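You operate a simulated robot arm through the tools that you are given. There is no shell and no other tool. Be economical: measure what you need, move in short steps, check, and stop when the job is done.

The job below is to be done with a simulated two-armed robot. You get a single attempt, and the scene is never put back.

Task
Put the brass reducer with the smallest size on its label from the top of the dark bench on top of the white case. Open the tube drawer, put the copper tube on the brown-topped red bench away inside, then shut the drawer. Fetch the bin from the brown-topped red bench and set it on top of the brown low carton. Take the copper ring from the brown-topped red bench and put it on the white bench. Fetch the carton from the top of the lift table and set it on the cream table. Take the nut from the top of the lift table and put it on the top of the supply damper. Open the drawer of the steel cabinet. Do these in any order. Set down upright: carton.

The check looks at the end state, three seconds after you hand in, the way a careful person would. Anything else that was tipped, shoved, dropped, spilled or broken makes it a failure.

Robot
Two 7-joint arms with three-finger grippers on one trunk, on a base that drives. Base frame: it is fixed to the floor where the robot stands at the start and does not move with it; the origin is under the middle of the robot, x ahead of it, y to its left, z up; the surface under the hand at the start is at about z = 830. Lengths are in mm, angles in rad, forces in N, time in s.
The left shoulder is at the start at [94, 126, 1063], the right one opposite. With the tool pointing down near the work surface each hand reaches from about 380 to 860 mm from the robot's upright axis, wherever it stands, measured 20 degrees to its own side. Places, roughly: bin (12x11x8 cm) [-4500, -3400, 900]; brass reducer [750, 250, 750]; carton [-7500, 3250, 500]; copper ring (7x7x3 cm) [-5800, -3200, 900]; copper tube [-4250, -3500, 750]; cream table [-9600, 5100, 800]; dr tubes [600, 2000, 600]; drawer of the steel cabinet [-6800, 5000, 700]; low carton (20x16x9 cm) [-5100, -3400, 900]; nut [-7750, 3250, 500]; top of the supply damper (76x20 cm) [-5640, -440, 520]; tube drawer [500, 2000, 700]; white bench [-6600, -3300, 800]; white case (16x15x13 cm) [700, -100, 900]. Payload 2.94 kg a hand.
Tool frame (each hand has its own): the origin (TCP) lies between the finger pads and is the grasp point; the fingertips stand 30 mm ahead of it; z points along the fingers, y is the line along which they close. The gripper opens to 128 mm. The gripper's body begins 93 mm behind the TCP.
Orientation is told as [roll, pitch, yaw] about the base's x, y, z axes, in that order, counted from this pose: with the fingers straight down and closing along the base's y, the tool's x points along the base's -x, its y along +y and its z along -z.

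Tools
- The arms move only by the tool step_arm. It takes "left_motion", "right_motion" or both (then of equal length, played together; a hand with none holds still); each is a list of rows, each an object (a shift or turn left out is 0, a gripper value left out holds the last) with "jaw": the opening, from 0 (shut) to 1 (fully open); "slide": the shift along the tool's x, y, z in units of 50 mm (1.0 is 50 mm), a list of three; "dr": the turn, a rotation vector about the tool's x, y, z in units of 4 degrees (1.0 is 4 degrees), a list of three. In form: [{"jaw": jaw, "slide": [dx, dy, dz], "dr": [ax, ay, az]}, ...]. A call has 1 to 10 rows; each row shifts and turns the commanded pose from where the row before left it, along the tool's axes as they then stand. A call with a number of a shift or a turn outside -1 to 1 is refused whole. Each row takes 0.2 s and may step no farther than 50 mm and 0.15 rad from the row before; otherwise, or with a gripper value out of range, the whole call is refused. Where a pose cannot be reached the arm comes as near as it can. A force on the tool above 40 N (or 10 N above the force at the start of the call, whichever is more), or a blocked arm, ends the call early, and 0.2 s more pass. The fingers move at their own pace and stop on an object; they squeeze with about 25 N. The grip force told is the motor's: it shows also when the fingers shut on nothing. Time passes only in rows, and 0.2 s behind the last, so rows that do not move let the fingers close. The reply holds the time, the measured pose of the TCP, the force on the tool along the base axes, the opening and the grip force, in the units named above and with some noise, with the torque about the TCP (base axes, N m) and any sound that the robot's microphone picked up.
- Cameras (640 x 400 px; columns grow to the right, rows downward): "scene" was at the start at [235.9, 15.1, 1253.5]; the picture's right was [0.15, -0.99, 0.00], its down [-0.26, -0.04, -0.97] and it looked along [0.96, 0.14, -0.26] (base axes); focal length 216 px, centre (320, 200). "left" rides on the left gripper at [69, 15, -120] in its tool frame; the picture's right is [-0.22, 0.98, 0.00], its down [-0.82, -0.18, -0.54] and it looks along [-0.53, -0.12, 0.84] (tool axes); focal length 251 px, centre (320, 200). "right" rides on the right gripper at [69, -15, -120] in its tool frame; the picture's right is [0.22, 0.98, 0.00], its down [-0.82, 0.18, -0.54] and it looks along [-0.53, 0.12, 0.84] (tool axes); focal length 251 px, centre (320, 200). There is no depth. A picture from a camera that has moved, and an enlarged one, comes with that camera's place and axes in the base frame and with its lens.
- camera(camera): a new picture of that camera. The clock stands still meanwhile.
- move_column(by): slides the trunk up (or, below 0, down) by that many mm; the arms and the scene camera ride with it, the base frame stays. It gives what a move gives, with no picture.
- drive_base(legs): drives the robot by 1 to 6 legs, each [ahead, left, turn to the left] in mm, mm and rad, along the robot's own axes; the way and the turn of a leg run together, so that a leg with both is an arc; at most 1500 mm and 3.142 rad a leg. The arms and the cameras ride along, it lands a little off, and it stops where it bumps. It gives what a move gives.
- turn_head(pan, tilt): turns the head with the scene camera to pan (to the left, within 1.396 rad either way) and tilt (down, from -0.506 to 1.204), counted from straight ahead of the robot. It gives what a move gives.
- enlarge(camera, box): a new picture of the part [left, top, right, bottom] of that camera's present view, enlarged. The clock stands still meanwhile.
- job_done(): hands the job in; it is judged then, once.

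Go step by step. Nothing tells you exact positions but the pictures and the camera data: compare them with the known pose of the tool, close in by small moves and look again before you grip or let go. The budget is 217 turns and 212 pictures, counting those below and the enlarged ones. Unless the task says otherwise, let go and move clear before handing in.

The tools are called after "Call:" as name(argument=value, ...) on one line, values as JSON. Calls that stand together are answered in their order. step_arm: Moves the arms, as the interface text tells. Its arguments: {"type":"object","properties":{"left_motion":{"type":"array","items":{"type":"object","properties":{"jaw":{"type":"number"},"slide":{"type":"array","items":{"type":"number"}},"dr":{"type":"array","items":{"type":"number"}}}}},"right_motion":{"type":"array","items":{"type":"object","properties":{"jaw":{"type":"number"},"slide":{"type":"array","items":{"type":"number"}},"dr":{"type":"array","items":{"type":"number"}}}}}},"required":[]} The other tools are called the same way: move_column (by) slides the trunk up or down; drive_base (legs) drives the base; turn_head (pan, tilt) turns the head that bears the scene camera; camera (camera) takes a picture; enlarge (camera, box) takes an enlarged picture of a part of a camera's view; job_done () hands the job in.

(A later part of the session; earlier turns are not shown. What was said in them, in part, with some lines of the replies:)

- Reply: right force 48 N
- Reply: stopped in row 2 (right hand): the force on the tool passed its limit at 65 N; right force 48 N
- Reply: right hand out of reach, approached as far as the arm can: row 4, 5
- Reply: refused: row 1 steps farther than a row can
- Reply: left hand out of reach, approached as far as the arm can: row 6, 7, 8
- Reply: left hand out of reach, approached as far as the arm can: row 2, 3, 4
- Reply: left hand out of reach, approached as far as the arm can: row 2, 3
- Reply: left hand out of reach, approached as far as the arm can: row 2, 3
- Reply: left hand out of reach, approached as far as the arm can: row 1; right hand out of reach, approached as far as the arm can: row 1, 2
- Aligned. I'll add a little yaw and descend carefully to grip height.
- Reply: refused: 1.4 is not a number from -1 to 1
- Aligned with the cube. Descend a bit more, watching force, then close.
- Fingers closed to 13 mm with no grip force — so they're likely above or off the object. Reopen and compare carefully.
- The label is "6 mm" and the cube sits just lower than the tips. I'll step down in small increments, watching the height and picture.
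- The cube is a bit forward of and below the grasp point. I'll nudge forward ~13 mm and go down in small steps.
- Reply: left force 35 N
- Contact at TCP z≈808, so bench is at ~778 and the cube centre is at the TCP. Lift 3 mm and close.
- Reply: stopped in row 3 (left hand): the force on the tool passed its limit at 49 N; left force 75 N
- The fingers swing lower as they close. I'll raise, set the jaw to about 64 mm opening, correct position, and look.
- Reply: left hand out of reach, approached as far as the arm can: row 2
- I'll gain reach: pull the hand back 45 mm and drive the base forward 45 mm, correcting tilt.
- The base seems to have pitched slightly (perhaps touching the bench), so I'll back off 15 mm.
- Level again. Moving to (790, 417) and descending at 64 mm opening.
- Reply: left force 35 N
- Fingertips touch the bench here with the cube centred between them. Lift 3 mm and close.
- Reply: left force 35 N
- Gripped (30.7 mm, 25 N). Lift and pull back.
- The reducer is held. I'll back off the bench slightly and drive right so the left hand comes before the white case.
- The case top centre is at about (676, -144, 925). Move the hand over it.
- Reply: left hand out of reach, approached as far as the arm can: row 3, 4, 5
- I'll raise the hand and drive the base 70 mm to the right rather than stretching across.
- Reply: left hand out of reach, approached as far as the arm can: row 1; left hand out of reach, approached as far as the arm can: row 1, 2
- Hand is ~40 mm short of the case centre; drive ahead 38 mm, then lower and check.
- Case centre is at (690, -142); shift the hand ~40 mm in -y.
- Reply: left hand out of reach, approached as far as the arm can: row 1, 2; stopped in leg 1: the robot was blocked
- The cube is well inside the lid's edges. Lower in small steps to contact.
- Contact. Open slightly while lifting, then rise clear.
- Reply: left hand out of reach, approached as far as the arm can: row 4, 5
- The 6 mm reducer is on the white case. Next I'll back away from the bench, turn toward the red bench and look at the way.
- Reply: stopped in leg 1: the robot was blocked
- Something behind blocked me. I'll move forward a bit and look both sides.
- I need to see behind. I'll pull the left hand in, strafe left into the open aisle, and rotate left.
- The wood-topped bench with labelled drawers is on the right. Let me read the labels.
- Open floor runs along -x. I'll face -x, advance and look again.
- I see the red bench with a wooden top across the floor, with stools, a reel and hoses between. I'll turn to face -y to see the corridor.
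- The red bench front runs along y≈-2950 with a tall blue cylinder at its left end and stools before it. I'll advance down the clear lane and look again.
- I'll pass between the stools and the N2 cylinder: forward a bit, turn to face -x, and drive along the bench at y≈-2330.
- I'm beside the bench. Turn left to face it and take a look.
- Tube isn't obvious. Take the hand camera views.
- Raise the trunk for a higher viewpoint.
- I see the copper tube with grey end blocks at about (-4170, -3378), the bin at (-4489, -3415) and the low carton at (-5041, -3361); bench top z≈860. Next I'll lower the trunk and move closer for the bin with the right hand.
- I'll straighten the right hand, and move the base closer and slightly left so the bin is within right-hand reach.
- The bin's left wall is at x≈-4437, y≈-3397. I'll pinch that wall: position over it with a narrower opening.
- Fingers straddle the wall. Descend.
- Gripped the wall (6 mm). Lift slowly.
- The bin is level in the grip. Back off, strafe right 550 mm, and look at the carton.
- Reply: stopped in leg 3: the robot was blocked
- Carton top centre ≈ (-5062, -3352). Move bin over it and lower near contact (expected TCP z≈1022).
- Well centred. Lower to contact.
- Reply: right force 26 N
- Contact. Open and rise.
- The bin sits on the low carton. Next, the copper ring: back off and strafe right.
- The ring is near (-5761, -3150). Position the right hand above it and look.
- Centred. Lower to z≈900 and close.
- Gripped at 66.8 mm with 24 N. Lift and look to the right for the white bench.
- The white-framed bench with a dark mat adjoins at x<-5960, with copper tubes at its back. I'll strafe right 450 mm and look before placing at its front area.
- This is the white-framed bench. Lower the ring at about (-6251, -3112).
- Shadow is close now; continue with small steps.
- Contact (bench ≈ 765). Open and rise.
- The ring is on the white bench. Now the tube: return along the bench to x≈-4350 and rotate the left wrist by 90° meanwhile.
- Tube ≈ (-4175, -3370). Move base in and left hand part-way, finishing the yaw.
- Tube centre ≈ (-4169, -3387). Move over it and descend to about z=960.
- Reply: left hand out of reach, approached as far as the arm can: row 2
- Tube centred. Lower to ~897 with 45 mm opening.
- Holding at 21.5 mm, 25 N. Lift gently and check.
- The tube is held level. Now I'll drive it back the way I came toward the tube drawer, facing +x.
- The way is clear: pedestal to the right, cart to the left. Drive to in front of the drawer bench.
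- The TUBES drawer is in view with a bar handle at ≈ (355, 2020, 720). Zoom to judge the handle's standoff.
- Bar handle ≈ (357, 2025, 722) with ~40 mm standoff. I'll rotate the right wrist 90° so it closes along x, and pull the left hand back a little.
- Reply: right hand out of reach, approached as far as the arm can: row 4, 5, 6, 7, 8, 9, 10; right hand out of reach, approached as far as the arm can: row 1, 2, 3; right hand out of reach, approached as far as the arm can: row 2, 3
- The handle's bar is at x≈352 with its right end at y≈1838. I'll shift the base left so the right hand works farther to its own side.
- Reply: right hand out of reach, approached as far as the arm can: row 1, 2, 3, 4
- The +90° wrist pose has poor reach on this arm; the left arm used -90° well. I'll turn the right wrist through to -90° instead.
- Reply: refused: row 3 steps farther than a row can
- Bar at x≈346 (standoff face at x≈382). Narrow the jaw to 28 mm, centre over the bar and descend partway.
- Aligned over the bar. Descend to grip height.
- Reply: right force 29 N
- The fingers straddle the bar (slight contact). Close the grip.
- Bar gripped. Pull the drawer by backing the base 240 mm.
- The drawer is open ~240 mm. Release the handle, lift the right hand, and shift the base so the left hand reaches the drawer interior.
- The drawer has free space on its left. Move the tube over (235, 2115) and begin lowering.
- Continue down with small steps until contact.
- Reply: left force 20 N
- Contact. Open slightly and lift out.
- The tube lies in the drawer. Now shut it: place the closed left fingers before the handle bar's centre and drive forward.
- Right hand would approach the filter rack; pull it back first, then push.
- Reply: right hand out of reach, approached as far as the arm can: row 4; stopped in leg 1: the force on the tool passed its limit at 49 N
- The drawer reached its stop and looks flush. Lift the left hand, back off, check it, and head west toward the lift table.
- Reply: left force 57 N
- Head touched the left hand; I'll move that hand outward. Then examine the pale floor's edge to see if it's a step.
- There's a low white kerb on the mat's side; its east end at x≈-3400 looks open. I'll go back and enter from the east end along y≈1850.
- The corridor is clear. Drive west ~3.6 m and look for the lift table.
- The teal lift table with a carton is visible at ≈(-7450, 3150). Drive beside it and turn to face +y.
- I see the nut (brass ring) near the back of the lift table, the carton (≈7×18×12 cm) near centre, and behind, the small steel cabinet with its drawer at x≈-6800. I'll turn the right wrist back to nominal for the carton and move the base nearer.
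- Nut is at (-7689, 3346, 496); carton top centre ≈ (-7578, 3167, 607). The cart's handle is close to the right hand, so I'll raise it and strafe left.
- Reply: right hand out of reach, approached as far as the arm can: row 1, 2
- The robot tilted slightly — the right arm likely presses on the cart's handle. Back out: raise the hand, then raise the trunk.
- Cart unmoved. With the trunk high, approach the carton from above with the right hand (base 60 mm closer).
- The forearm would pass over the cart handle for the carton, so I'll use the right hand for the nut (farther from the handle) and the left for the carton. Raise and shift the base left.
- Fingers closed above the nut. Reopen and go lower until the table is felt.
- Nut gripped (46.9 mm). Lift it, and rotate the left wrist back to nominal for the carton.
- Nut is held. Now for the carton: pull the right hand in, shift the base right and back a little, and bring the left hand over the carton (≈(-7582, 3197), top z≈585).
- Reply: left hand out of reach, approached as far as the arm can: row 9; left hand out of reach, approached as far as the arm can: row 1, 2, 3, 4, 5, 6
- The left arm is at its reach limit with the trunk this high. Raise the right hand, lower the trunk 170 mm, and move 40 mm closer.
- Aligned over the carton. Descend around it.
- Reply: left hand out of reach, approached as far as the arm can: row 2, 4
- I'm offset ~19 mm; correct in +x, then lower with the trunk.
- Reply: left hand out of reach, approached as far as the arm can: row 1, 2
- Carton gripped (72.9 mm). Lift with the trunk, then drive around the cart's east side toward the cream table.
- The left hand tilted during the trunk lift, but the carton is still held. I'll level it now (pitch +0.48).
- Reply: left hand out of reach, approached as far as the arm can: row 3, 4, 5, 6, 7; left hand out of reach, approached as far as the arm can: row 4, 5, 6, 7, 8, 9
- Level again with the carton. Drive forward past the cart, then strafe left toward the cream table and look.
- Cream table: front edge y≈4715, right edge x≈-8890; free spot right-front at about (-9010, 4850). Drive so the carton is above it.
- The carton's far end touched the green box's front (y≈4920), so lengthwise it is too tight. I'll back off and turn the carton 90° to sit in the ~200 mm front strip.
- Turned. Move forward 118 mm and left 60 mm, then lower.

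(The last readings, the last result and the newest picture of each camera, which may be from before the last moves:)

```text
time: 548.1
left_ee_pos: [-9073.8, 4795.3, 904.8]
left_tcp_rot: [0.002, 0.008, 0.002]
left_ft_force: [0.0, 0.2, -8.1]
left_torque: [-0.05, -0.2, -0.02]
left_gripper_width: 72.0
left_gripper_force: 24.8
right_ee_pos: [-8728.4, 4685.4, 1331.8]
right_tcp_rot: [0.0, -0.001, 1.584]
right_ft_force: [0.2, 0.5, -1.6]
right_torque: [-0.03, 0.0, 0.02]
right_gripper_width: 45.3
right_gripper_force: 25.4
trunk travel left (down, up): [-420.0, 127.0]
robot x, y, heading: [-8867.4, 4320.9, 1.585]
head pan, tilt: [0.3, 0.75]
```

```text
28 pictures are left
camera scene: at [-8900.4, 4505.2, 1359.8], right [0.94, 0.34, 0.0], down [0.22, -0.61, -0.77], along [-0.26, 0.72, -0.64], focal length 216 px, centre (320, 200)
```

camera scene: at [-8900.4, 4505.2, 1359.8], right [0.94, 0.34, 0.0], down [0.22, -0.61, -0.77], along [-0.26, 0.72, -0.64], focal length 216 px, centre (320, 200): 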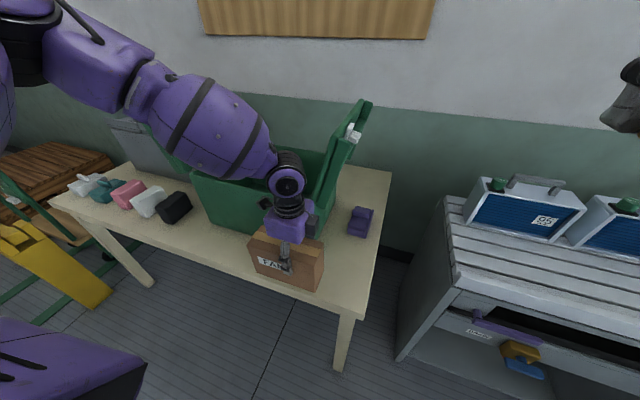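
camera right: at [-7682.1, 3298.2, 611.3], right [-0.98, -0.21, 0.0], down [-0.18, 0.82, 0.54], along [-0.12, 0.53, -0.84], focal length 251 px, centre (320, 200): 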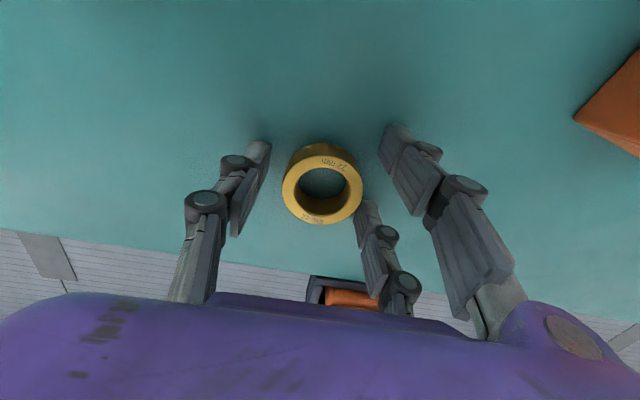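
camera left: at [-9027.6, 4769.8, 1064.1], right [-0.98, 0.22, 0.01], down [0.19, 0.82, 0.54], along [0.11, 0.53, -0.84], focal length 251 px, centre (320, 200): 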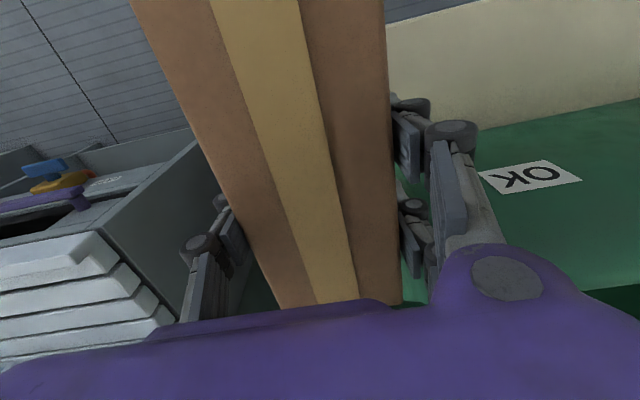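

The carton needs to go ~29 mm further in (front edge is at y≈4759). Adjust and lower in small steps.

Call:
step_arm(left_motion=[{"slide": [0, 0.56, 0]}, {"slide": [0, 0, 0.16]}, {"slide": [0, 0, 0.1]}, {"slide": [0, 0, 0.08]}, {"slide": [0, 0, 0.08]}, {"slide": [0, 0, 0.06]}, {}])

Call:
enlarge(camera="scene", box=[190, 130, 410, 320])

```text
time: 549.7
left_ee_pos: [-9074.6, 4822.6, 880.3]
left_tcp_rot: [0.002, 0.007, 0.002]
left_ft_force: [-0.2, 0.1, -9.5]
left_torque: [0.04, -0.19, -0.02]
left_gripper_width: 71.9
left_gripper_force: 24.5
right_ee_pos: [-8728.6, 4686.0, 1331.4]
right_tcp_rot: [0.0, -0.001, 1.585]
right_ft_force: [0.5, 0.2, -2.0]
right_torque: [-0.01, 0.0, -0.01]
right_gripper_width: 45.1
right_gripper_force: 25.3
trunk travel left (down, up): [-420.0, 127.0]
robot x, y, heading: [-8870.6, 4319.6, 1.592]
head pan, tilt: [0.3, 0.75]
```

```text
2.11 times, centred on (300, 225) of scene
camera zoom: at [-8897.4, 4504.1, 1355.4], right [0.95, 0.31, 0.0], down [0.21, -0.65, -0.73], along [-0.23, 0.69, -0.68], focal length 455 px, centre (362, 147)
```

zoom: 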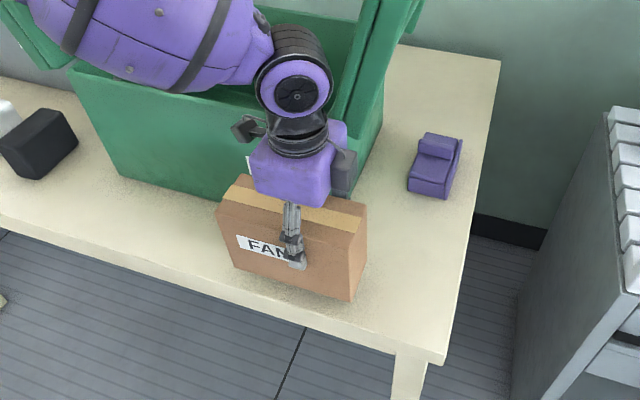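

Call:
step_arm(left_motion=[{"slide": [0, 0, 0.08]}, {"slide": [0, 0, 0.08]}, {"slide": [0, 0, 0.06]}, {"slide": [0, 0, 0.06]}, {}])

```text
time: 550.9
left_ee_pos: [-9074.4, 4823.6, 867.0]
left_tcp_rot: [0.0, 0.007, 0.001]
left_ft_force: [-0.1, 0.7, -9.4]
left_torque: [-0.01, -0.19, -0.01]
left_gripper_width: 71.9
left_gripper_force: 24.7
right_ee_pos: [-8728.8, 4686.9, 1330.6]
right_tcp_rot: [0.0, -0.002, 1.585]
right_ft_force: [1.5, 0.4, -1.9]
right_torque: [-0.04, 0.01, -0.01]
right_gripper_width: 45.3
right_gripper_force: 25.0
trunk travel left (down, up): [-420.0, 127.0]
robot x, y, heading: [-8868.6, 4317.1, 1.582]
head pan, tilt: [0.3, 0.75]
```

Call:
step_arm(left_motion=[{"slide": [0, 0, 0.08]}, {"slide": [0, 0, 0.08]}, {"slide": [0, 0, 0.06]}, {"slide": [0, 0, 0.06]}, {"slide": [0, 0, 0.06]}, {}])

Call:
enlarge(camera="scene", box=[190, 130, 410, 320])

```text
time: 552.3
left_ee_pos: [-9073.6, 4822.8, 850.5]
left_tcp_rot: [0.003, 0.006, 0.003]
left_ft_force: [-0.7, -0.4, -6.4]
left_torque: [-0.16, 0.18, 0.12]
left_gripper_width: 72.0
left_gripper_force: 24.9
right_ee_pos: [-8728.2, 4684.6, 1331.3]
right_tcp_rot: [-0.001, -0.002, 1.583]
right_ft_force: [0.6, -0.2, -1.5]
right_torque: [0.0, -0.04, 0.01]
right_gripper_width: 45.4
right_gripper_force: 25.3
trunk travel left (down, up): [-420.0, 127.0]
robot x, y, heading: [-8869.1, 4318.3, 1.586]
head pan, tilt: [0.3, 0.75]
```

```text
2.11 times, centred on (300, 225) of scene
camera zoom: at [-8897.3, 4503.9, 1355.5], right [0.95, 0.31, 0.0], down [0.21, -0.65, -0.73], along [-0.23, 0.69, -0.68], focal length 455 px, centre (362, 147)
```

zoom: 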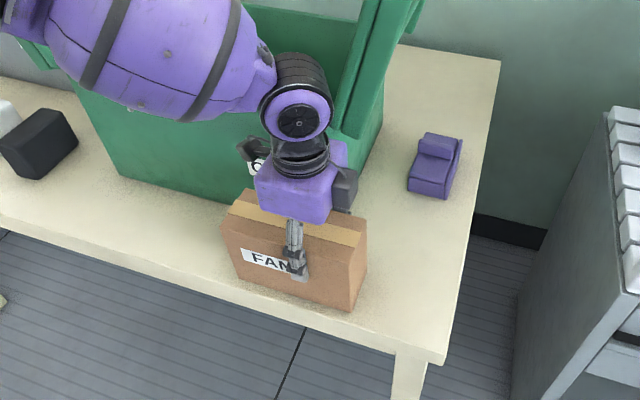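

Call:
step_arm(left_motion=[{"slide": [0, 0, 0.06]}, {}])

```text
time: 552.9
left_ee_pos: [-9074.8, 4824.7, 849.0]
left_tcp_rot: [0.006, 0.006, 0.001]
left_ft_force: [-2.6, 2.4, 10.6]
left_torque: [-0.4, 0.46, -0.07]
left_gripper_width: 72.0
left_gripper_force: 24.9
right_ee_pos: [-8728.1, 4684.5, 1331.3]
right_tcp_rot: [0.0, -0.001, 1.584]
right_ft_force: [-0.5, 0.3, -1.6]
right_torque: [0.03, -0.02, 0.0]
right_gripper_width: 45.2
right_gripper_force: 25.0
trunk travel left (down, up): [-420.0, 127.0]
robot x, y, heading: [-8870.0, 4324.4, 1.583]
head pan, tilt: [0.3, 0.75]
```

Supported. Open a little and rise straight up.

Call:
step_arm(left_motion=[{"jaw": 0.6}, {"jaw": 0.66}, {"jaw": 0.68}, {"slide": [0, 0, -0.5]}, {"slide": [0, 0, -0.8]}, {"slide": [0, 0, -0.8]}, {"slide": [0, -0.3, -0.8]}, {"slide": [0, -0.6, -0.6]}])

Call:
camera(camera="scene")

```text
time: 554.7
left_ee_pos: [-9072.8, 4776.2, 1021.3]
left_tcp_rot: [0.001, 0.007, 0.002]
left_ft_force: [0.1, -0.4, 0.8]
left_torque: [0.03, 0.0, -0.03]
left_gripper_width: 87.3
left_gripper_force: 0.1
right_ee_pos: [-8727.6, 4683.5, 1332.1]
right_tcp_rot: [0.002, -0.003, 1.585]
right_ft_force: [0.4, -0.7, -1.5]
right_torque: [-0.01, -0.03, -0.04]
right_gripper_width: 45.0
right_gripper_force: 25.1
trunk travel left (down, up): [-420.0, 127.0]
robot x, y, heading: [-8871.4, 4319.1, 1.586]
head pan, tilt: [0.3, 0.75]
```

```text
25 pictures are left
camera scene: at [-8918.1, 4495.9, 1363.4], right [0.84, 0.54, 0.0], down [0.33, -0.52, -0.79], along [-0.42, 0.67, -0.61], focal length 216 px, centre (320, 200)
```

scene: 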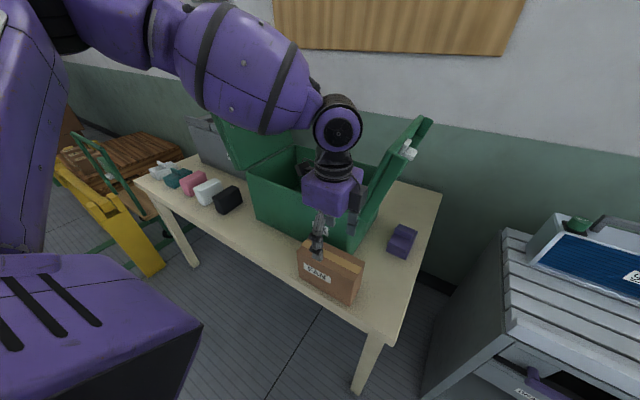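

Carton is standing on the cream table. Next: the steel cabinet's drawer. Back off, strafe right to x≈-6620, lower the trunk, and look.

Call:
drive_base(legs=[[-320, 0, -0.015], [0, -1130, 0], [0, -1110, 0]])

Call:
move_column(by=-300)

Call:
turn_head(pan=0.15, tilt=0.45)

Call:
camera(camera="scene")

```text
time: 576.0
left_ee_pos: [-6833.1, 4445.7, 1020.2]
left_tcp_rot: [0.001, 0.008, -0.034]
left_ft_force: [1.3, -0.3, -0.4]
left_torque: [0.0, -0.02, -0.01]
left_gripper_width: 87.0
left_gripper_force: 0.0
right_ee_pos: [-6493.4, 4341.5, 1331.9]
right_tcp_rot: [0.001, -0.001, 1.55]
right_ft_force: [-0.1, 0.7, -1.9]
right_torque: [0.02, -0.01, -0.01]
right_gripper_width: 44.4
right_gripper_force: 24.3
trunk travel left (down, up): [-420.0, 127.0]
robot x, y, heading: [-6650.7, 3979.0, 1.55]
head pan, tilt: [0.3, 0.75]
```

```text
time: 578.8
left_ee_pos: [-6833.5, 4447.6, 723.2]
left_tcp_rot: [-0.003, 0.006, -0.033]
left_ft_force: [-0.4, -0.1, -0.3]
left_torque: [0.0, 0.01, 0.0]
left_gripper_width: 86.9
left_gripper_force: 0.0
right_ee_pos: [-6491.6, 4345.6, 1032.8]
right_tcp_rot: [-0.005, 0.0, 1.539]
right_ft_force: [-6.2, 11.1, -15.3]
right_torque: [0.07, -0.48, -0.6]
right_gripper_width: 44.1
right_gripper_force: 24.9
trunk travel left (down, up): [-125.0, 422.0]
robot x, y, heading: [-6649.1, 3980.5, 1.551]
head pan, tilt: [0.3, 0.75]
stopped: the force on the tool passed its limit at 51 N (the readings are from after the stop); the commanded pose is now the measured one
```

```text
time: 579.6
left_ee_pos: [-6832.1, 4447.5, 725.1]
left_tcp_rot: [0.0, 0.006, -0.034]
left_ft_force: [-0.1, -0.2, -0.4]
left_torque: [0.01, 0.01, 0.0]
left_gripper_width: 86.9
left_gripper_force: 0.0
right_ee_pos: [-6492.7, 4346.2, 1034.3]
right_tcp_rot: [-0.004, 0.0, 1.543]
right_ft_force: [-0.7, 0.1, -1.9]
right_torque: [0.0, -0.02, -0.01]
right_gripper_width: 43.9
right_gripper_force: 25.2
trunk travel left (down, up): [-125.0, 422.0]
robot x, y, heading: [-6648.1, 3982.3, 1.549]
head pan, tilt: [0.15, 0.45]
```

```text
24 pictures are left
camera scene: at [-6654.7, 4269.5, 1069.0], right [0.99, 0.13, 0.0], down [0.06, -0.43, -0.9], along [-0.12, 0.89, -0.44], focal length 216 px, centre (320, 200)
```

scene: 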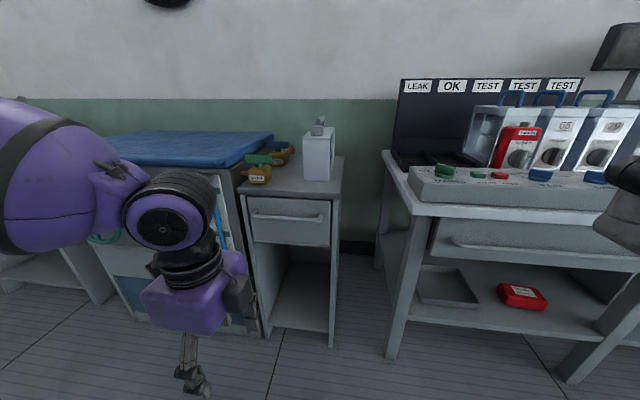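

The narrow steel cabinet's drawer handle is at about (-6832, 4860, 716). Raise the left hand with a 30 mm opening and approach; also check the nut.

Call:
step_arm(left_motion=[{"slide": [0, 0, -0.9], "jaw": 0.24}, {"slide": [0, 0, -0.9]}, {"slide": [0, 0, -0.5]}])

Call:
drive_base(legs=[[320, 0, 0.02]])

Call:
camera(camera="left")

Call:
camera(camera="right")

```text
time: 580.4
left_ee_pos: [-6832.3, 4447.1, 839.2]
left_tcp_rot: [-0.001, 0.008, -0.033]
left_ft_force: [0.7, 0.1, 0.1]
left_torque: [-0.04, 0.01, 0.01]
left_gripper_width: 30.8
left_gripper_force: 0.0
right_ee_pos: [-6492.4, 4346.9, 1033.9]
right_tcp_rot: [-0.004, 0.0, 1.542]
right_ft_force: [-0.5, -0.5, -2.3]
right_torque: [0.01, 0.03, -0.01]
right_gripper_width: 44.0
right_gripper_force: 24.6
trunk travel left (down, up): [-125.0, 422.0]
robot x, y, heading: [-6648.0, 3980.8, 1.552]
head pan, tilt: [0.15, 0.45]
```

```text
time: 582.5
left_ee_pos: [-6838.1, 4766.9, 838.3]
left_tcp_rot: [-0.002, 0.008, -0.015]
left_ft_force: [0.0, 0.1, 0.3]
left_torque: [0.0, -0.02, -0.02]
left_gripper_width: 30.3
left_gripper_force: 0.0
right_ee_pos: [-6495.3, 4671.7, 1033.9]
right_tcp_rot: [-0.004, 0.0, 1.563]
right_ft_force: [0.0, 0.3, -1.6]
right_torque: [-0.01, -0.02, 0.0]
right_gripper_width: 43.6
right_gripper_force: 25.1
trunk travel left (down, up): [-125.0, 422.0]
robot x, y, heading: [-6648.1, 4306.1, 1.568]
head pan, tilt: [0.15, 0.45]
```

```text
23 pictures are left
camera left: at [-6905.5, 4783.7, 958.7], right [0.23, 0.97, 0.0], down [0.82, -0.19, 0.54], along [0.52, -0.13, -0.84], focal length 251 px, centre (320, 200)
```

left: 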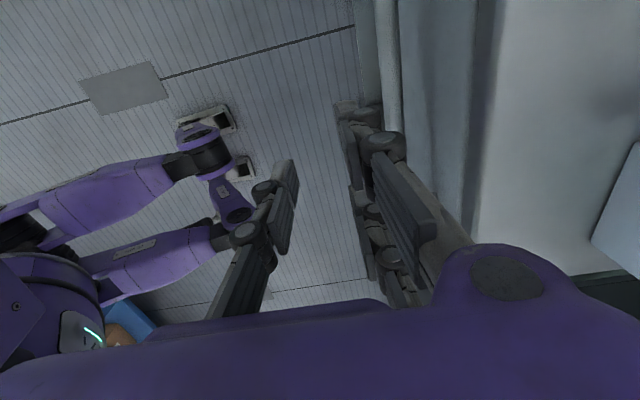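

```text
22 pictures are left
camera right: at [-6481.3, 4604.5, 1153.7], right [-0.98, -0.21, 0.0], down [-0.17, 0.82, 0.54], along [-0.11, 0.53, -0.84], focal length 251 px, centre (320, 200)
```

right: 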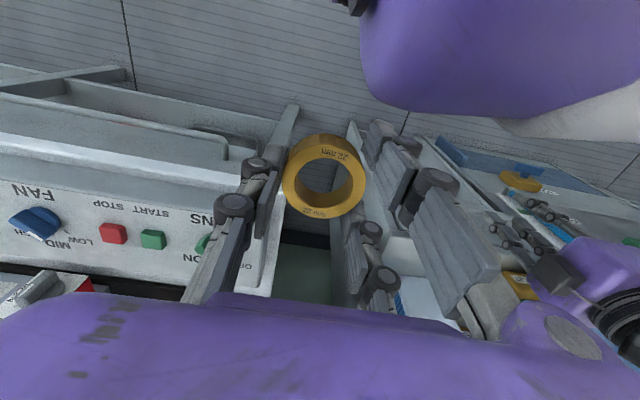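

The nut is held (creeping slightly, so I'll be quick). Bar handle refined to y≈4832, z≈728. Move over it and check.

Call:
step_arm(left_motion=[{"slide": [0, 0.66, 0]}, {"slide": [0, 0.66, 0]}, {"slide": [0, 0, 0.6]}, {}])

Call:
camera(camera="left")

```text
time: 583.5
left_ee_pos: [-6837.4, 4833.2, 807.5]
left_tcp_rot: [-0.002, 0.007, -0.015]
left_ft_force: [0.4, 0.2, -0.5]
left_torque: [0.02, -0.01, 0.01]
left_gripper_width: 30.5
left_gripper_force: 0.1
right_ee_pos: [-6496.2, 4671.6, 1033.8]
right_tcp_rot: [-0.004, -0.003, 1.562]
right_ft_force: [-0.2, -0.1, -1.6]
right_torque: [0.01, 0.01, 0.0]
right_gripper_width: 43.5
right_gripper_force: 24.8
trunk travel left (down, up): [-125.0, 422.0]
robot x, y, heading: [-6644.5, 4306.2, 1.571]
head pan, tilt: [0.15, 0.45]
```

```text
21 pictures are left
camera left: at [-6905.2, 4849.6, 928.2], right [0.23, 0.97, 0.0], down [0.82, -0.19, 0.54], along [0.52, -0.12, -0.84], focal length 251 px, centre (320, 200)
```

left: 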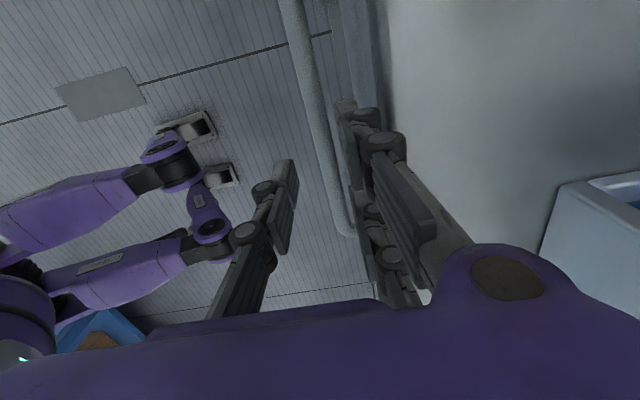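

Aligned over the bar. Descend and grip.

Call:
step_arm(left_motion=[{"slide": [0, 0, 0.5]}, {"slide": [0, 0, 0.5]}, {"slide": [0, 0, 0.4]}, {"slide": [0, 0, 0.16]}, {"jaw": 0.1}, {"jaw": 0}, {"jaw": 0}, {"jaw": 0}])

Call:
camera(camera="left")

```text
time: 585.3
left_ee_pos: [-6836.1, 4832.9, 730.2]
left_tcp_rot: [-0.001, 0.007, -0.012]
left_ft_force: [1.3, 1.9, -4.2]
left_torque: [0.06, -0.2, 1.75]
left_gripper_width: 14.9
left_gripper_force: 41.0
right_ee_pos: [-6494.8, 4671.4, 1032.5]
right_tcp_rot: [-0.004, -0.001, 1.563]
right_ft_force: [-0.6, 0.2, -2.0]
right_torque: [0.01, 0.03, 0.0]
right_gripper_width: 43.9
right_gripper_force: 24.8
trunk travel left (down, up): [-125.0, 422.0]
robot x, y, heading: [-6642.3, 4303.9, 1.569]
head pan, tilt: [0.15, 0.45]
```

```text
20 pictures are left
camera left: at [-6904.5, 4849.9, 850.6], right [0.23, 0.97, 0.0], down [0.82, -0.19, 0.54], along [0.52, -0.12, -0.84], focal length 251 px, centre (320, 200)
```

left: 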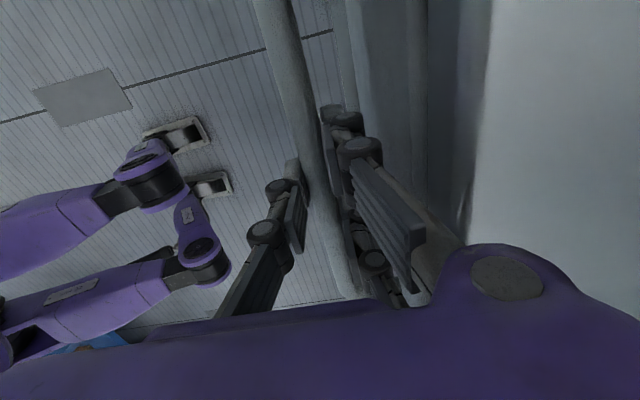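

Bar gripped. Pull the drawer open by backing the base 250 mm.

Call:
drive_base(legs=[[-250, 0, 0]])

Call:
camera(camera="scene")

```text
time: 587.2
left_ee_pos: [-6836.1, 4580.3, 730.6]
left_tcp_rot: [-0.001, 0.008, -0.018]
left_ft_force: [-3.5, -0.7, -9.4]
left_torque: [0.04, 0.53, 1.68]
left_gripper_width: 15.4
left_gripper_force: 41.2
right_ee_pos: [-6495.9, 4418.5, 1033.4]
right_tcp_rot: [-0.005, 0.002, 1.559]
right_ft_force: [-0.1, -0.1, -0.4]
right_torque: [-0.02, 0.02, -0.03]
right_gripper_width: 43.3
right_gripper_force: 25.0
trunk travel left (down, up): [-125.0, 422.0]
robot x, y, heading: [-6646.8, 4050.4, 1.566]
head pan, tilt: [0.15, 0.45]
```

```text
19 pictures are left
camera scene: at [-6657.0, 4339.5, 1068.9], right [0.99, 0.15, 0.0], down [0.06, -0.43, -0.9], along [-0.13, 0.89, -0.44], focal length 216 px, centre (320, 200)
```

scene: 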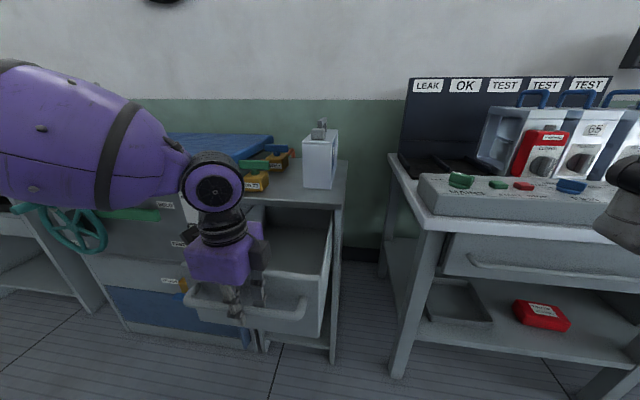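

The drawer is open. Release, lift clear, and back away.

Call:
step_arm(left_motion=[{"jaw": 0.24}, {"jaw": 0.24}, {"slide": [0, 0, -0.5]}, {"slide": [0, 0, -0.8]}, {"slide": [0, 0, -0.9]}, {"slide": [0, -0.5, -0.8]}, {"slide": [0, -0.8, 0]}])

Call:
drive_base(legs=[[-150, 0, 0]])

Call:
camera(camera="scene")

```text
time: 588.8
left_ee_pos: [-6835.0, 4514.8, 879.9]
left_tcp_rot: [-0.002, 0.008, -0.017]
left_ft_force: [-0.4, -1.2, 0.0]
left_torque: [0.01, 0.01, 0.0]
left_gripper_width: 30.5
left_gripper_force: 0.0
right_ee_pos: [-6494.6, 4417.6, 1033.2]
right_tcp_rot: [-0.004, -0.003, 1.56]
right_ft_force: [0.1, 0.8, -0.8]
right_torque: [0.0, -0.03, -0.01]
right_gripper_width: 43.5
right_gripper_force: 24.6
trunk travel left (down, up): [-125.0, 422.0]
robot x, y, heading: [-6642.3, 4053.1, 1.562]
head pan, tilt: [0.15, 0.45]
```

```text
time: 590.1
left_ee_pos: [-6834.5, 4363.5, 878.9]
left_tcp_rot: [-0.002, 0.007, -0.019]
left_ft_force: [-0.1, -0.3, -0.1]
left_torque: [0.05, 0.0, 0.02]
left_gripper_width: 31.0
left_gripper_force: 0.1
right_ee_pos: [-6494.8, 4266.2, 1034.2]
right_tcp_rot: [-0.004, -0.003, 1.554]
right_ft_force: [-0.4, -0.7, -1.4]
right_torque: [0.06, -0.02, 0.02]
right_gripper_width: 43.5
right_gripper_force: 25.3
trunk travel left (down, up): [-125.0, 422.0]
robot x, y, heading: [-6644.6, 3901.6, 1.559]
head pan, tilt: [0.15, 0.45]
```

```text
18 pictures are left
camera scene: at [-6656.8, 4187.6, 1069.3], right [0.99, 0.14, 0.0], down [0.06, -0.43, -0.9], along [-0.13, 0.89, -0.43], focal length 216 px, centre (320, 200)
```

scene: 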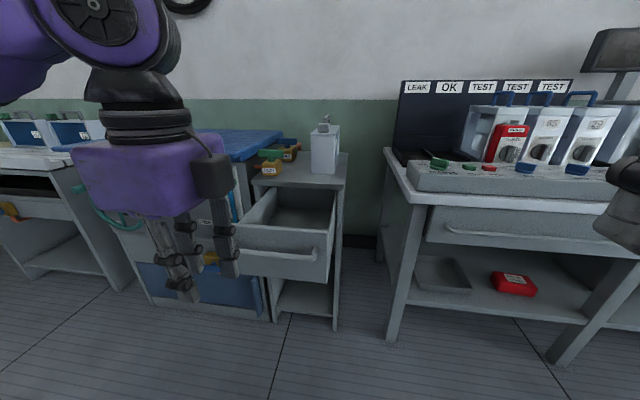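

Drawer stays open. Now carry the nut to the damper: reverse to the corridor, strafe east to the mat's open end, then down to the green floor and back west.

Call:
drive_base(legs=[[-1050, 0, 0.01], [-1050, 0, 0], [0, -1500, 0], [0, -1500, 0], [0, -650, 0]])

Call:
drive_base(legs=[[-1000, 0, 0], [0, 1200, 0], [0, 600, 0], [0, 0, 3.13]])

Call:
turn_head(pan=-0.5, tilt=0.4)

Call:
camera(camera="scene")

```text
time: 632.1
left_ee_pos: [-3203.7, 2128.6, 880.7]
left_tcp_rot: [0.0, 0.008, -0.058]
left_ft_force: [-0.2, 0.6, -0.3]
left_torque: [0.01, 0.02, -0.01]
left_gripper_width: 30.8
left_gripper_force: 0.0
right_ee_pos: [-2867.9, 2016.7, 1032.9]
right_tcp_rot: [-0.006, -0.002, 1.517]
right_ft_force: [0.7, -0.1, -2.6]
right_torque: [-0.01, 0.01, 0.02]
right_gripper_width: 42.5
right_gripper_force: 25.1
trunk travel left (down, up): [-125.0, 422.0]
robot x, y, heading: [-3037.0, 1655.3, 1.521]
head pan, tilt: [0.15, 0.45]
```

```text
time: 660.4
left_ee_pos: [-4722.8, 240.9, 880.2]
left_tcp_rot: [-0.001, 0.008, 3.053]
left_ft_force: [0.3, -1.0, -0.2]
left_torque: [-0.02, 0.02, 0.04]
left_gripper_width: 30.4
left_gripper_force: 0.2
right_ee_pos: [-5055.5, 360.7, 1033.3]
right_tcp_rot: [-0.003, -0.002, -1.653]
right_ft_force: [0.2, 0.4, -1.5]
right_torque: [-0.01, -0.01, -0.02]
right_gripper_width: 42.8
right_gripper_force: 24.6
trunk travel left (down, up): [-125.0, 422.0]
robot x, y, heading: [-4882.6, 721.6, -1.65]
head pan, tilt: [0.15, 0.45]
```

```text
time: 661.4
left_ee_pos: [-4722.3, 241.2, 880.5]
left_tcp_rot: [-0.002, 0.006, 3.055]
left_ft_force: [-0.4, -0.8, -0.5]
left_torque: [0.0, -0.03, 0.01]
left_gripper_width: 30.9
left_gripper_force: 0.0
right_ee_pos: [-5055.8, 361.9, 1033.5]
right_tcp_rot: [-0.003, -0.001, -1.652]
right_ft_force: [0.0, 0.3, -1.4]
right_torque: [-0.05, 0.02, 0.02]
right_gripper_width: 42.5
right_gripper_force: 25.3
trunk travel left (down, up): [-125.0, 422.0]
robot x, y, heading: [-4879.4, 715.2, -1.653]
head pan, tilt: [-0.499, 0.4]
```

```text
17 pictures are left
camera scene: at [-4943.2, 446.1, 1073.7], right [-0.84, 0.54, 0.0], down [0.21, 0.33, -0.92], along [-0.5, -0.77, -0.39], focal length 216 px, centre (320, 200)
```

scene: 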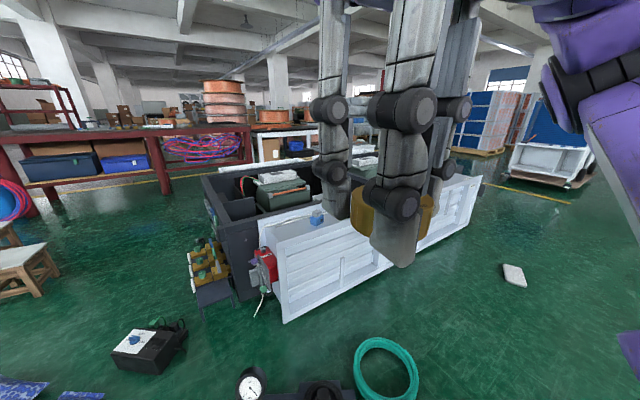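

The white casing section with the blue lever is the damper; a hose coil at (-5510, 110) blocks directly in front, so I'll approach from x≈-5900 turned slightly left.

Call:
drive_base(legs=[[0, -1020, 0], [0, 0, 0.4], [480, -160, 0]])

Call:
turn_head(pan=0.1, tilt=0.75)

Call:
camera(camera="scene")

```text
time: 674.4
left_ee_pos: [-5552.9, -90.7, 880.8]
left_tcp_rot: [-0.001, 0.008, -2.826]
left_ft_force: [0.1, 0.5, -0.4]
left_torque: [0.02, 0.02, 0.0]
left_gripper_width: 30.6
left_gripper_force: 0.0
right_ee_pos: [-5906.3, -110.8, 1034.4]
right_tcp_rot: [-0.003, -0.002, -1.251]
right_ft_force: [0.5, -0.8, -2.1]
right_torque: [0.0, 0.0, 0.02]
right_gripper_width: 42.4
right_gripper_force: 25.1
trunk travel left (down, up): [-125.0, 422.0]
robot x, y, heading: [-5882.4, 282.9, -1.242]
head pan, tilt: [-0.499, 0.4]
```

```text
time: 675.4
left_ee_pos: [-5553.4, -91.5, 880.1]
left_tcp_rot: [-0.002, 0.008, -2.825]
left_ft_force: [-0.7, -0.1, 0.7]
left_torque: [0.02, 0.02, 0.01]
left_gripper_width: 30.5
left_gripper_force: 0.1
right_ee_pos: [-5906.4, -110.0, 1034.7]
right_tcp_rot: [-0.003, -0.002, -1.252]
right_ft_force: [0.2, 0.6, -2.4]
right_torque: [0.0, 0.03, 0.03]
right_gripper_width: 42.4
right_gripper_force: 25.1
trunk travel left (down, up): [-125.0, 422.0]
robot x, y, heading: [-5883.9, 287.0, -1.244]
head pan, tilt: [0.099, 0.75]
```

```text
16 pictures are left
camera scene: at [-5785.1, 25.9, 1042.7], right [-0.91, -0.41, 0.0], down [-0.28, 0.62, -0.73], along [0.3, -0.67, -0.68], focal length 216 px, centre (320, 200)
```

scene: 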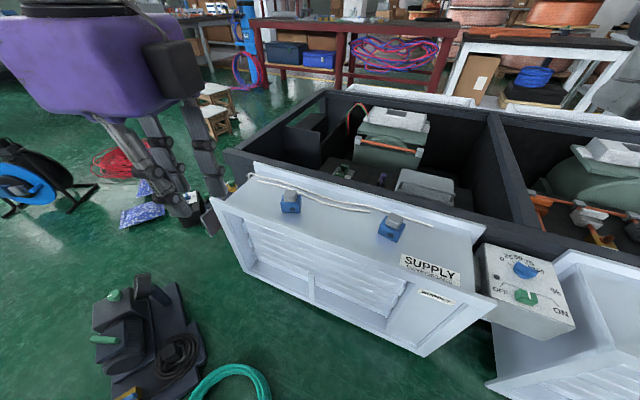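

The SUPPLY damper's top is clear between the two blue handles: target ≈ (-5650, -430, 520). Move the base in and bring the nut over.

Call:
drive_base(legs=[[175, 45, 0]])

Call:
step_arm(right_motion=[{"slide": [-0.7, 0.3, 0.5]}, {"slide": [-0.7, 0.3, 0.5]}, {"slide": [-0.7, 0.3, 0.5]}, {"slide": [-0.7, 0.3, 0.5]}, {"slide": [-0.7, 0.35, 0.5]}, {"slide": [-0.7, 0.35, 0.5]}, {"slide": [0, 0, 0.9]}, {"slide": [0, 0, 0.9]}, {"slide": [0, 0, 0.9]}, {}])

Call:
camera(camera="right")

Call:
camera(camera="scene")

```text
time: 676.2
left_ee_pos: [-5547.2, -101.1, 879.4]
left_tcp_rot: [-0.001, 0.009, -2.827]
left_ft_force: [0.0, -0.3, -0.2]
left_torque: [-0.02, 0.0, -0.02]
left_gripper_width: 30.7
left_gripper_force: 0.1
right_ee_pos: [-5899.3, -119.6, 1033.1]
right_tcp_rot: [-0.004, -0.002, -1.25]
right_ft_force: [-0.5, -0.2, -1.5]
right_torque: [0.03, 0.03, 0.01]
right_gripper_width: 42.5
right_gripper_force: 24.8
trunk travel left (down, up): [-125.0, 422.0]
robot x, y, heading: [-5876.2, 275.9, -1.242]
head pan, tilt: [0.099, 0.75]
stopped in leg 1: the robot was blocked; the commanded pose is now the measured one
```

```text
time: 678.4
left_ee_pos: [-5547.9, -100.8, 879.7]
left_tcp_rot: [-0.001, 0.009, -2.828]
left_ft_force: [-0.4, 0.5, 1.1]
left_torque: [-0.01, 0.02, 0.0]
left_gripper_width: 30.8
left_gripper_force: 0.0
right_ee_pos: [-5745.1, -289.7, 748.1]
right_tcp_rot: [-0.001, -0.003, -1.249]
right_ft_force: [-0.1, -0.3, -2.0]
right_torque: [0.01, 0.0, -0.01]
right_gripper_width: 42.3
right_gripper_force: 25.1
trunk travel left (down, up): [-125.0, 422.0]
robot x, y, heading: [-5879.7, 274.2, -1.241]
head pan, tilt: [0.099, 0.75]
```

```text
15 pictures are left
camera right: at [-5780.6, -226.0, 868.4], right [0.86, 0.51, 0.0], down [0.43, -0.72, 0.54], along [0.28, -0.47, -0.84], focal length 251 px, centre (320, 200)
```

right: 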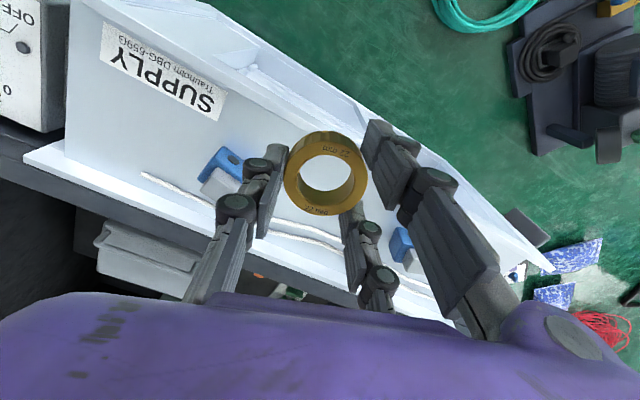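

```text
14 pictures are left
camera scene: at [-5779.1, 17.3, 1042.7], right [-0.91, -0.41, 0.0], down [-0.28, 0.62, -0.73], along [0.3, -0.67, -0.68], focal length 216 px, centre (320, 200)
```

scene: 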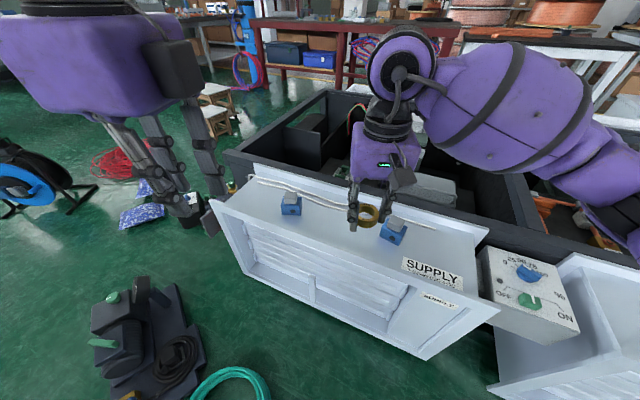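

Base got blocked early (something low near front-left). Try a small forward move without the left component, then extend the arm.

Call:
drive_base(legs=[[0, -60, 0], [100, 0, 0]])

Call:
step_arm(right_motion=[{"slide": [0, 0.4, 0.3]}, {"slide": [-0.5, 0.3, 0.4]}, {"slide": [-0.3, 0, 0.3]}, {}])

Call:
camera(camera="right")

```text
time: 680.3
left_ee_pos: [-5571.0, -214.4, 880.9]
left_tcp_rot: [-0.002, 0.006, -2.826]
left_ft_force: [0.3, -0.8, -0.4]
left_torque: [0.03, -0.01, -0.02]
left_gripper_width: 30.8
left_gripper_force: 0.0
right_ee_pos: [-5767.0, -403.4, 749.1]
right_tcp_rot: [-0.002, -0.002, -1.25]
right_ft_force: [-0.7, 0.2, -1.9]
right_torque: [0.01, 0.01, 0.0]
right_gripper_width: 42.5
right_gripper_force: 24.9
trunk travel left (down, up): [-125.0, 422.0]
robot x, y, heading: [-5897.4, 161.5, -1.245]
head pan, tilt: [0.099, 0.75]
```

```text
time: 681.3
left_ee_pos: [-5571.8, -213.8, 879.1]
left_tcp_rot: [0.002, 0.01, -2.827]
left_ft_force: [-0.3, 0.3, 0.8]
left_torque: [-0.05, 0.0, 0.02]
left_gripper_width: 30.9
left_gripper_force: 0.1
right_ee_pos: [-5723.4, -428.7, 700.0]
right_tcp_rot: [-0.002, -0.002, -1.251]
right_ft_force: [-0.1, -0.9, -1.9]
right_torque: [-0.01, -0.02, 0.02]
right_gripper_width: 42.7
right_gripper_force: 25.0
trunk travel left (down, up): [-125.0, 422.0]
robot x, y, heading: [-5903.7, 163.5, -1.245]
head pan, tilt: [0.099, 0.75]
```

```text
13 pictures are left
camera right: at [-5759.9, -366.4, 818.9], right [0.86, 0.51, 0.0], down [0.43, -0.72, 0.54], along [0.28, -0.47, -0.84], focal length 251 px, centre (320, 200)
```

right: 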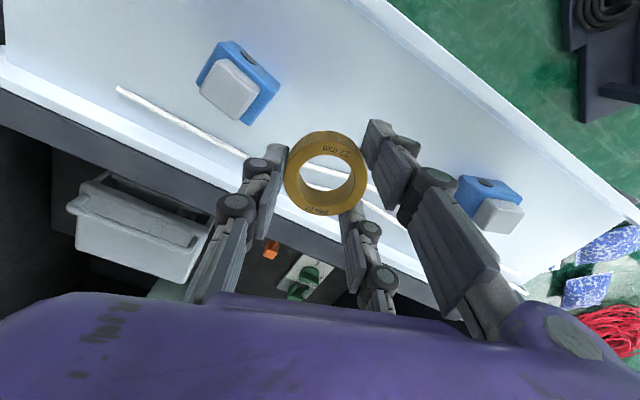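

The spot below lies between the handles; nudge toward front and +x, then descend.

Call:
step_arm(right_motion=[{"slide": [0.22, 0.66, 0]}, {"slide": [0, 0, 0.8]}, {"slide": [0, 0, 0.8]}, {"slide": [0, 0, 0.6]}, {}])

Call:
camera(camera="right")

Call:
enlarge(camera="scene", box=[240, 120, 480, 290])

```text
time: 682.5
left_ee_pos: [-5571.8, -213.1, 879.5]
left_tcp_rot: [0.0, 0.009, -2.828]
left_ft_force: [0.2, -0.2, 0.5]
left_torque: [0.0, -0.03, 0.0]
left_gripper_width: 30.7
left_gripper_force: 0.1
right_ee_pos: [-5696.1, -410.2, 587.3]
right_tcp_rot: [-0.001, -0.005, -1.249]
right_ft_force: [-0.2, 0.7, -1.5]
right_torque: [0.0, -0.02, -0.02]
right_gripper_width: 42.2
right_gripper_force: 25.1
trunk travel left (down, up): [-125.0, 422.0]
robot x, y, heading: [-5900.4, 163.3, -1.242]
head pan, tilt: [0.099, 0.75]
```

```text
12 pictures are left
camera right: at [-5732.3, -346.6, 708.0], right [0.86, 0.51, 0.0], down [0.43, -0.72, 0.54], along [0.28, -0.47, -0.84], focal length 251 px, centre (320, 200)
```

right: 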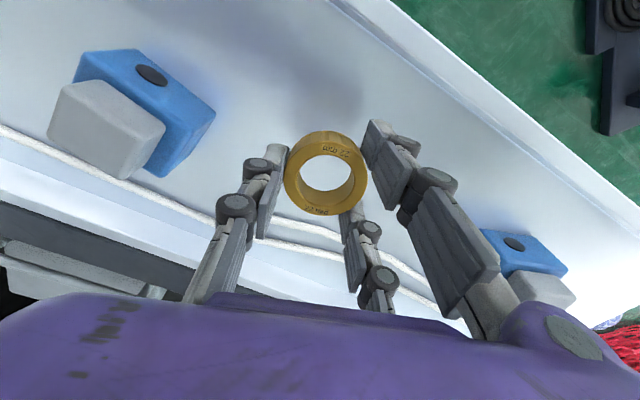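

```text
2.35 times, centred on (360, 205) of scene
camera zoom: at [-5803.7, -96.5, 1042.7], right [-0.91, -0.41, 0.0], down [-0.28, 0.62, -0.73], along [0.3, -0.67, -0.68], focal length 508 px, centre (226, 188)
```

zoom: 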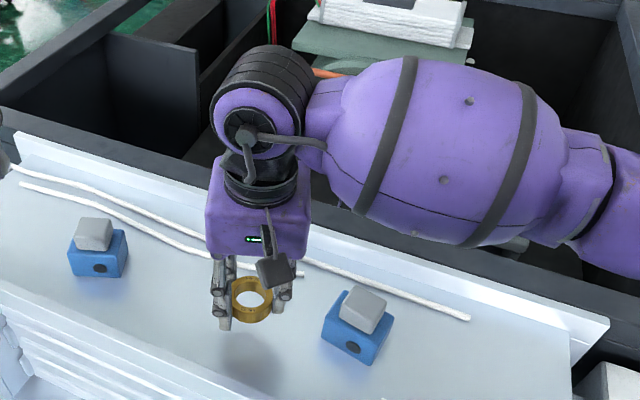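

Position is good. Descend step by step to contact.

Call:
step_arm(right_motion=[{"slide": [0, 0, 0.3]}, {"slide": [0, 0, 0.2]}, {"slide": [0, 0, 0.1]}, {"slide": [0, 0, 0.1]}, {}])

Call:
enlarge(camera="scene", box=[240, 120, 480, 290])

```text
time: 683.7
left_ee_pos: [-5571.4, -214.6, 879.9]
left_tcp_rot: [0.001, 0.009, -2.829]
left_ft_force: [-0.1, -0.2, 0.1]
left_torque: [0.01, 0.01, 0.02]
left_gripper_width: 31.0
left_gripper_force: 0.1
right_ee_pos: [-5696.1, -410.1, 553.8]
right_tcp_rot: [-0.004, -0.003, -1.249]
right_ft_force: [0.0, 0.5, -2.0]
right_torque: [-0.01, 0.03, 0.02]
right_gripper_width: 42.2
right_gripper_force: 25.5
trunk travel left (down, up): [-125.0, 422.0]
robot x, y, heading: [-5902.2, 166.4, -1.241]
head pan, tilt: [0.099, 0.75]
```

```text
2.35 times, centred on (360, 205) of scene
camera zoom: at [-5803.8, -96.6, 1042.6], right [-0.91, -0.41, 0.0], down [-0.28, 0.62, -0.73], along [0.3, -0.67, -0.68], focal length 508 px, centre (226, 188)
```

zoom: 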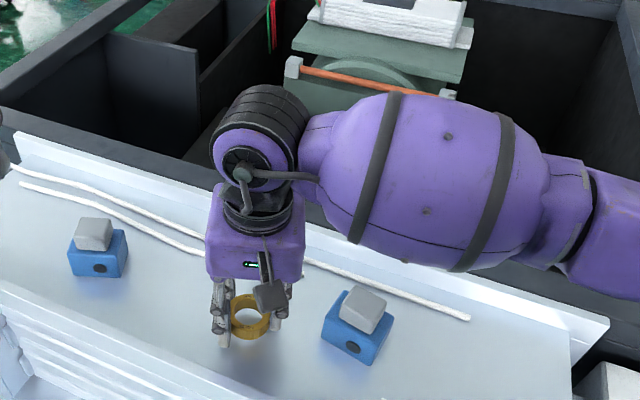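

Call:
step_arm(right_motion=[{"slide": [0, 0, 0.1]}, {"slide": [0, 0, 0.1]}, {"slide": [0, 0, 0.08]}, {"slide": [0, 0, 0.08]}, {"slide": [0, 0, 0.06]}, {}])

Call:
enlarge(camera="scene", box=[240, 120, 480, 290])

```text
time: 684.8
left_ee_pos: [-5572.4, -212.3, 880.5]
left_tcp_rot: [-0.001, 0.009, -2.827]
left_ft_force: [-0.7, -1.3, 0.2]
left_torque: [0.01, -0.02, 0.01]
left_gripper_width: 30.5
left_gripper_force: 0.1
right_ee_pos: [-5695.7, -410.3, 541.9]
right_tcp_rot: [0.001, -0.009, -1.249]
right_ft_force: [-8.6, 5.6, 20.1]
right_torque: [1.0, 0.05, 0.35]
right_gripper_width: 42.6
right_gripper_force: 24.9
trunk travel left (down, up): [-125.0, 422.0]
robot x, y, heading: [-5904.1, 162.6, -1.251]
head pan, tilt: [0.099, 0.75]
stopped in row 5 (right hand): the force on the tool passed its limit at 44 N (the readings are from after the stop); the commanded pose is now the measured one
```

```text
2.35 times, centred on (360, 205) of scene
camera zoom: at [-5805.0, -95.5, 1043.0], right [-0.91, -0.41, 0.0], down [-0.28, 0.62, -0.73], along [0.3, -0.67, -0.68], focal length 508 px, centre (226, 188)
```

zoom: 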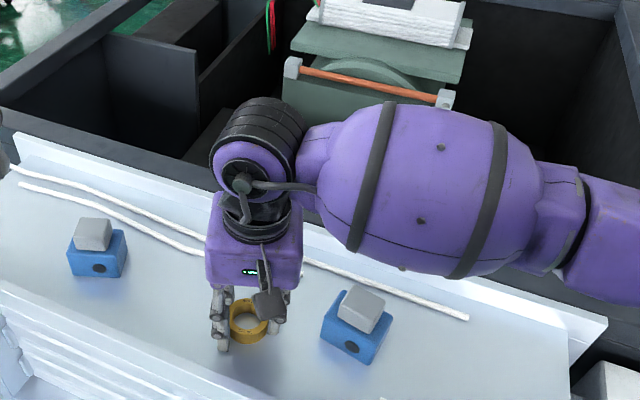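

Contact. Lift 2 mm, open, and rise.

Call:
step_arm(right_motion=[{"slide": [0, 0, -0.03], "jaw": 0.38}, {"slide": [0, 0, -0.03], "jaw": 0.44}, {"jaw": 0.48}, {"slide": [0, 0, -0.4]}, {"slide": [0, 0, -0.8]}, {"slide": [0, 0, -0.9]}, {"slide": [0, 0, -0.9]}, {"slide": [0.3, 0, -0.9]}])

Call:
camera(camera="scene")

```text
time: 686.6
left_ee_pos: [-5572.5, -211.8, 881.4]
left_tcp_rot: [-0.001, 0.009, -2.826]
left_ft_force: [-0.2, 0.6, 1.1]
left_torque: [-0.02, -0.02, 0.02]
left_gripper_width: 30.6
left_gripper_force: 0.0
right_ee_pos: [-5701.1, -395.5, 738.6]
right_tcp_rot: [-0.001, -0.007, -1.248]
right_ft_force: [0.9, 0.0, -0.6]
right_torque: [-0.02, -0.01, -0.02]
right_gripper_width: 61.8
right_gripper_force: 0.0
trunk travel left (down, up): [-125.0, 422.0]
robot x, y, heading: [-5902.3, 162.3, -1.248]
head pan, tilt: [0.099, 0.75]
```

```text
8 pictures are left
camera scene: at [-5804.2, -95.9, 1042.8], right [-0.91, -0.41, 0.0], down [-0.28, 0.62, -0.73], along [0.3, -0.67, -0.68], focal length 216 px, centre (320, 200)
```

scene: 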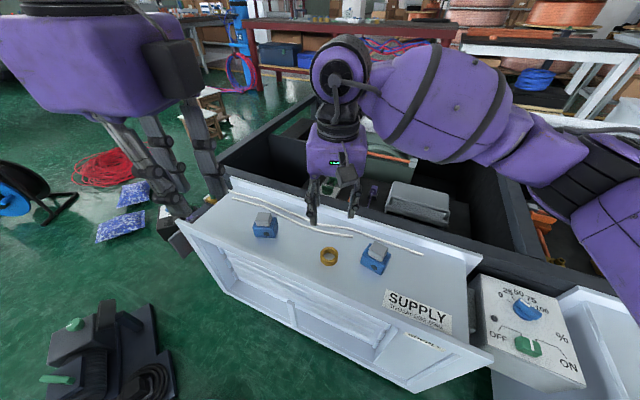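

The nut rests on the damper top. Raise the hand, back clear, and finish.

Call:
step_arm(right_motion=[{"slide": [0.3, 0, -0.9]}, {"slide": [0.5, 0, -0.8]}, {"slide": [0.5, 0, -0.8]}])

Call:
drive_base(legs=[[-250, 0, 0]])

Call:
camera(camera="scene")

```text
time: 687.4
left_ee_pos: [-5572.0, -212.3, 881.0]
left_tcp_rot: [0.001, 0.008, -2.827]
left_ft_force: [-0.3, 0.1, 0.0]
left_torque: [-0.04, 0.01, -0.02]
left_gripper_width: 30.8
left_gripper_force: 0.0
right_ee_pos: [-5719.1, -334.3, 863.8]
right_tcp_rot: [0.0, -0.008, -1.25]
right_ft_force: [0.1, 0.3, 0.3]
right_torque: [-0.03, -0.02, 0.0]
right_gripper_width: 61.4
right_gripper_force: 0.1
trunk travel left (down, up): [-125.0, 422.0]
robot x, y, heading: [-5899.6, 161.7, -1.241]
head pan, tilt: [0.099, 0.75]
```

```text
time: 689.2
left_ee_pos: [-5649.7, 19.1, 880.7]
left_tcp_rot: [0.0, 0.007, -2.823]
left_ft_force: [-0.4, 0.9, 0.9]
left_torque: [-0.02, -0.03, -0.03]
left_gripper_width: 30.8
left_gripper_force: 0.0
right_ee_pos: [-5796.5, -102.8, 863.3]
right_tcp_rot: [0.002, -0.008, -1.245]
right_ft_force: [0.3, 0.5, 0.4]
right_torque: [-0.02, 0.02, 0.0]
right_gripper_width: 61.5
right_gripper_force: 0.1
trunk travel left (down, up): [-125.0, 422.0]
robot x, y, heading: [-5980.9, 394.1, -1.24]
head pan, tilt: [0.099, 0.75]
```

```text
7 pictures are left
camera scene: at [-5882.0, 134.8, 1042.8], right [-0.91, -0.42, 0.0], down [-0.28, 0.62, -0.73], along [0.31, -0.66, -0.68], focal length 216 px, centre (320, 200)
```

scene: 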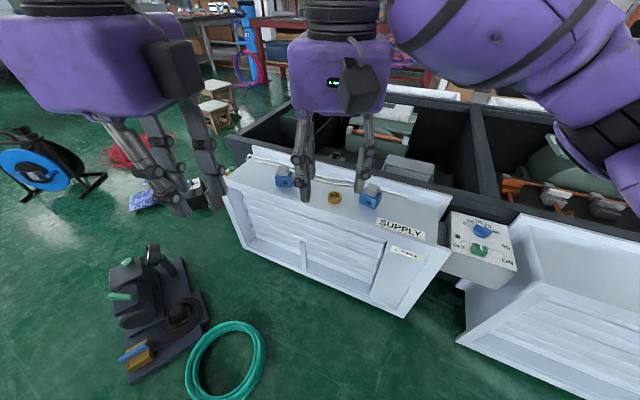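

All the placements look settled and both hands are clear, so I'm handing in now.

Call:
job_done()

```text
The job is handed in.
```

I finished all seven tasks and handed the job in; the result of the check isn't known to me.

- **Reducer:** The 6 mm reducer is on top of the white case.
- **Tube:** The copper tube is inside the TUBES drawer, and the drawer is shut.
- **Bin:** It sits on the brown low carton.
- **Ring:** The copper ring is on the white-framed bench with the dark mat, which I took to be the white bench.
- **Carton:** It stands upright on the cream table, in front of the green box.
- **Nut:** It rests on top of the supply damper, between the two blue handles.
- **Steel cabinet:** The drawer is open about 25 cm. I took this to be the narrow cabinet at about x = -6830.

The careful check might pick up some contacts along the way:
- The carton brushed the front of the green box on the cream table.
- The robot apparently leaned on the lift table's handle at one point.
- The base bumped the dark-topped table behind it once, the benches several times, and something near the damper.

I saw nothing tipped or moved by these in the pictures, but I did not look again at everything I touched.
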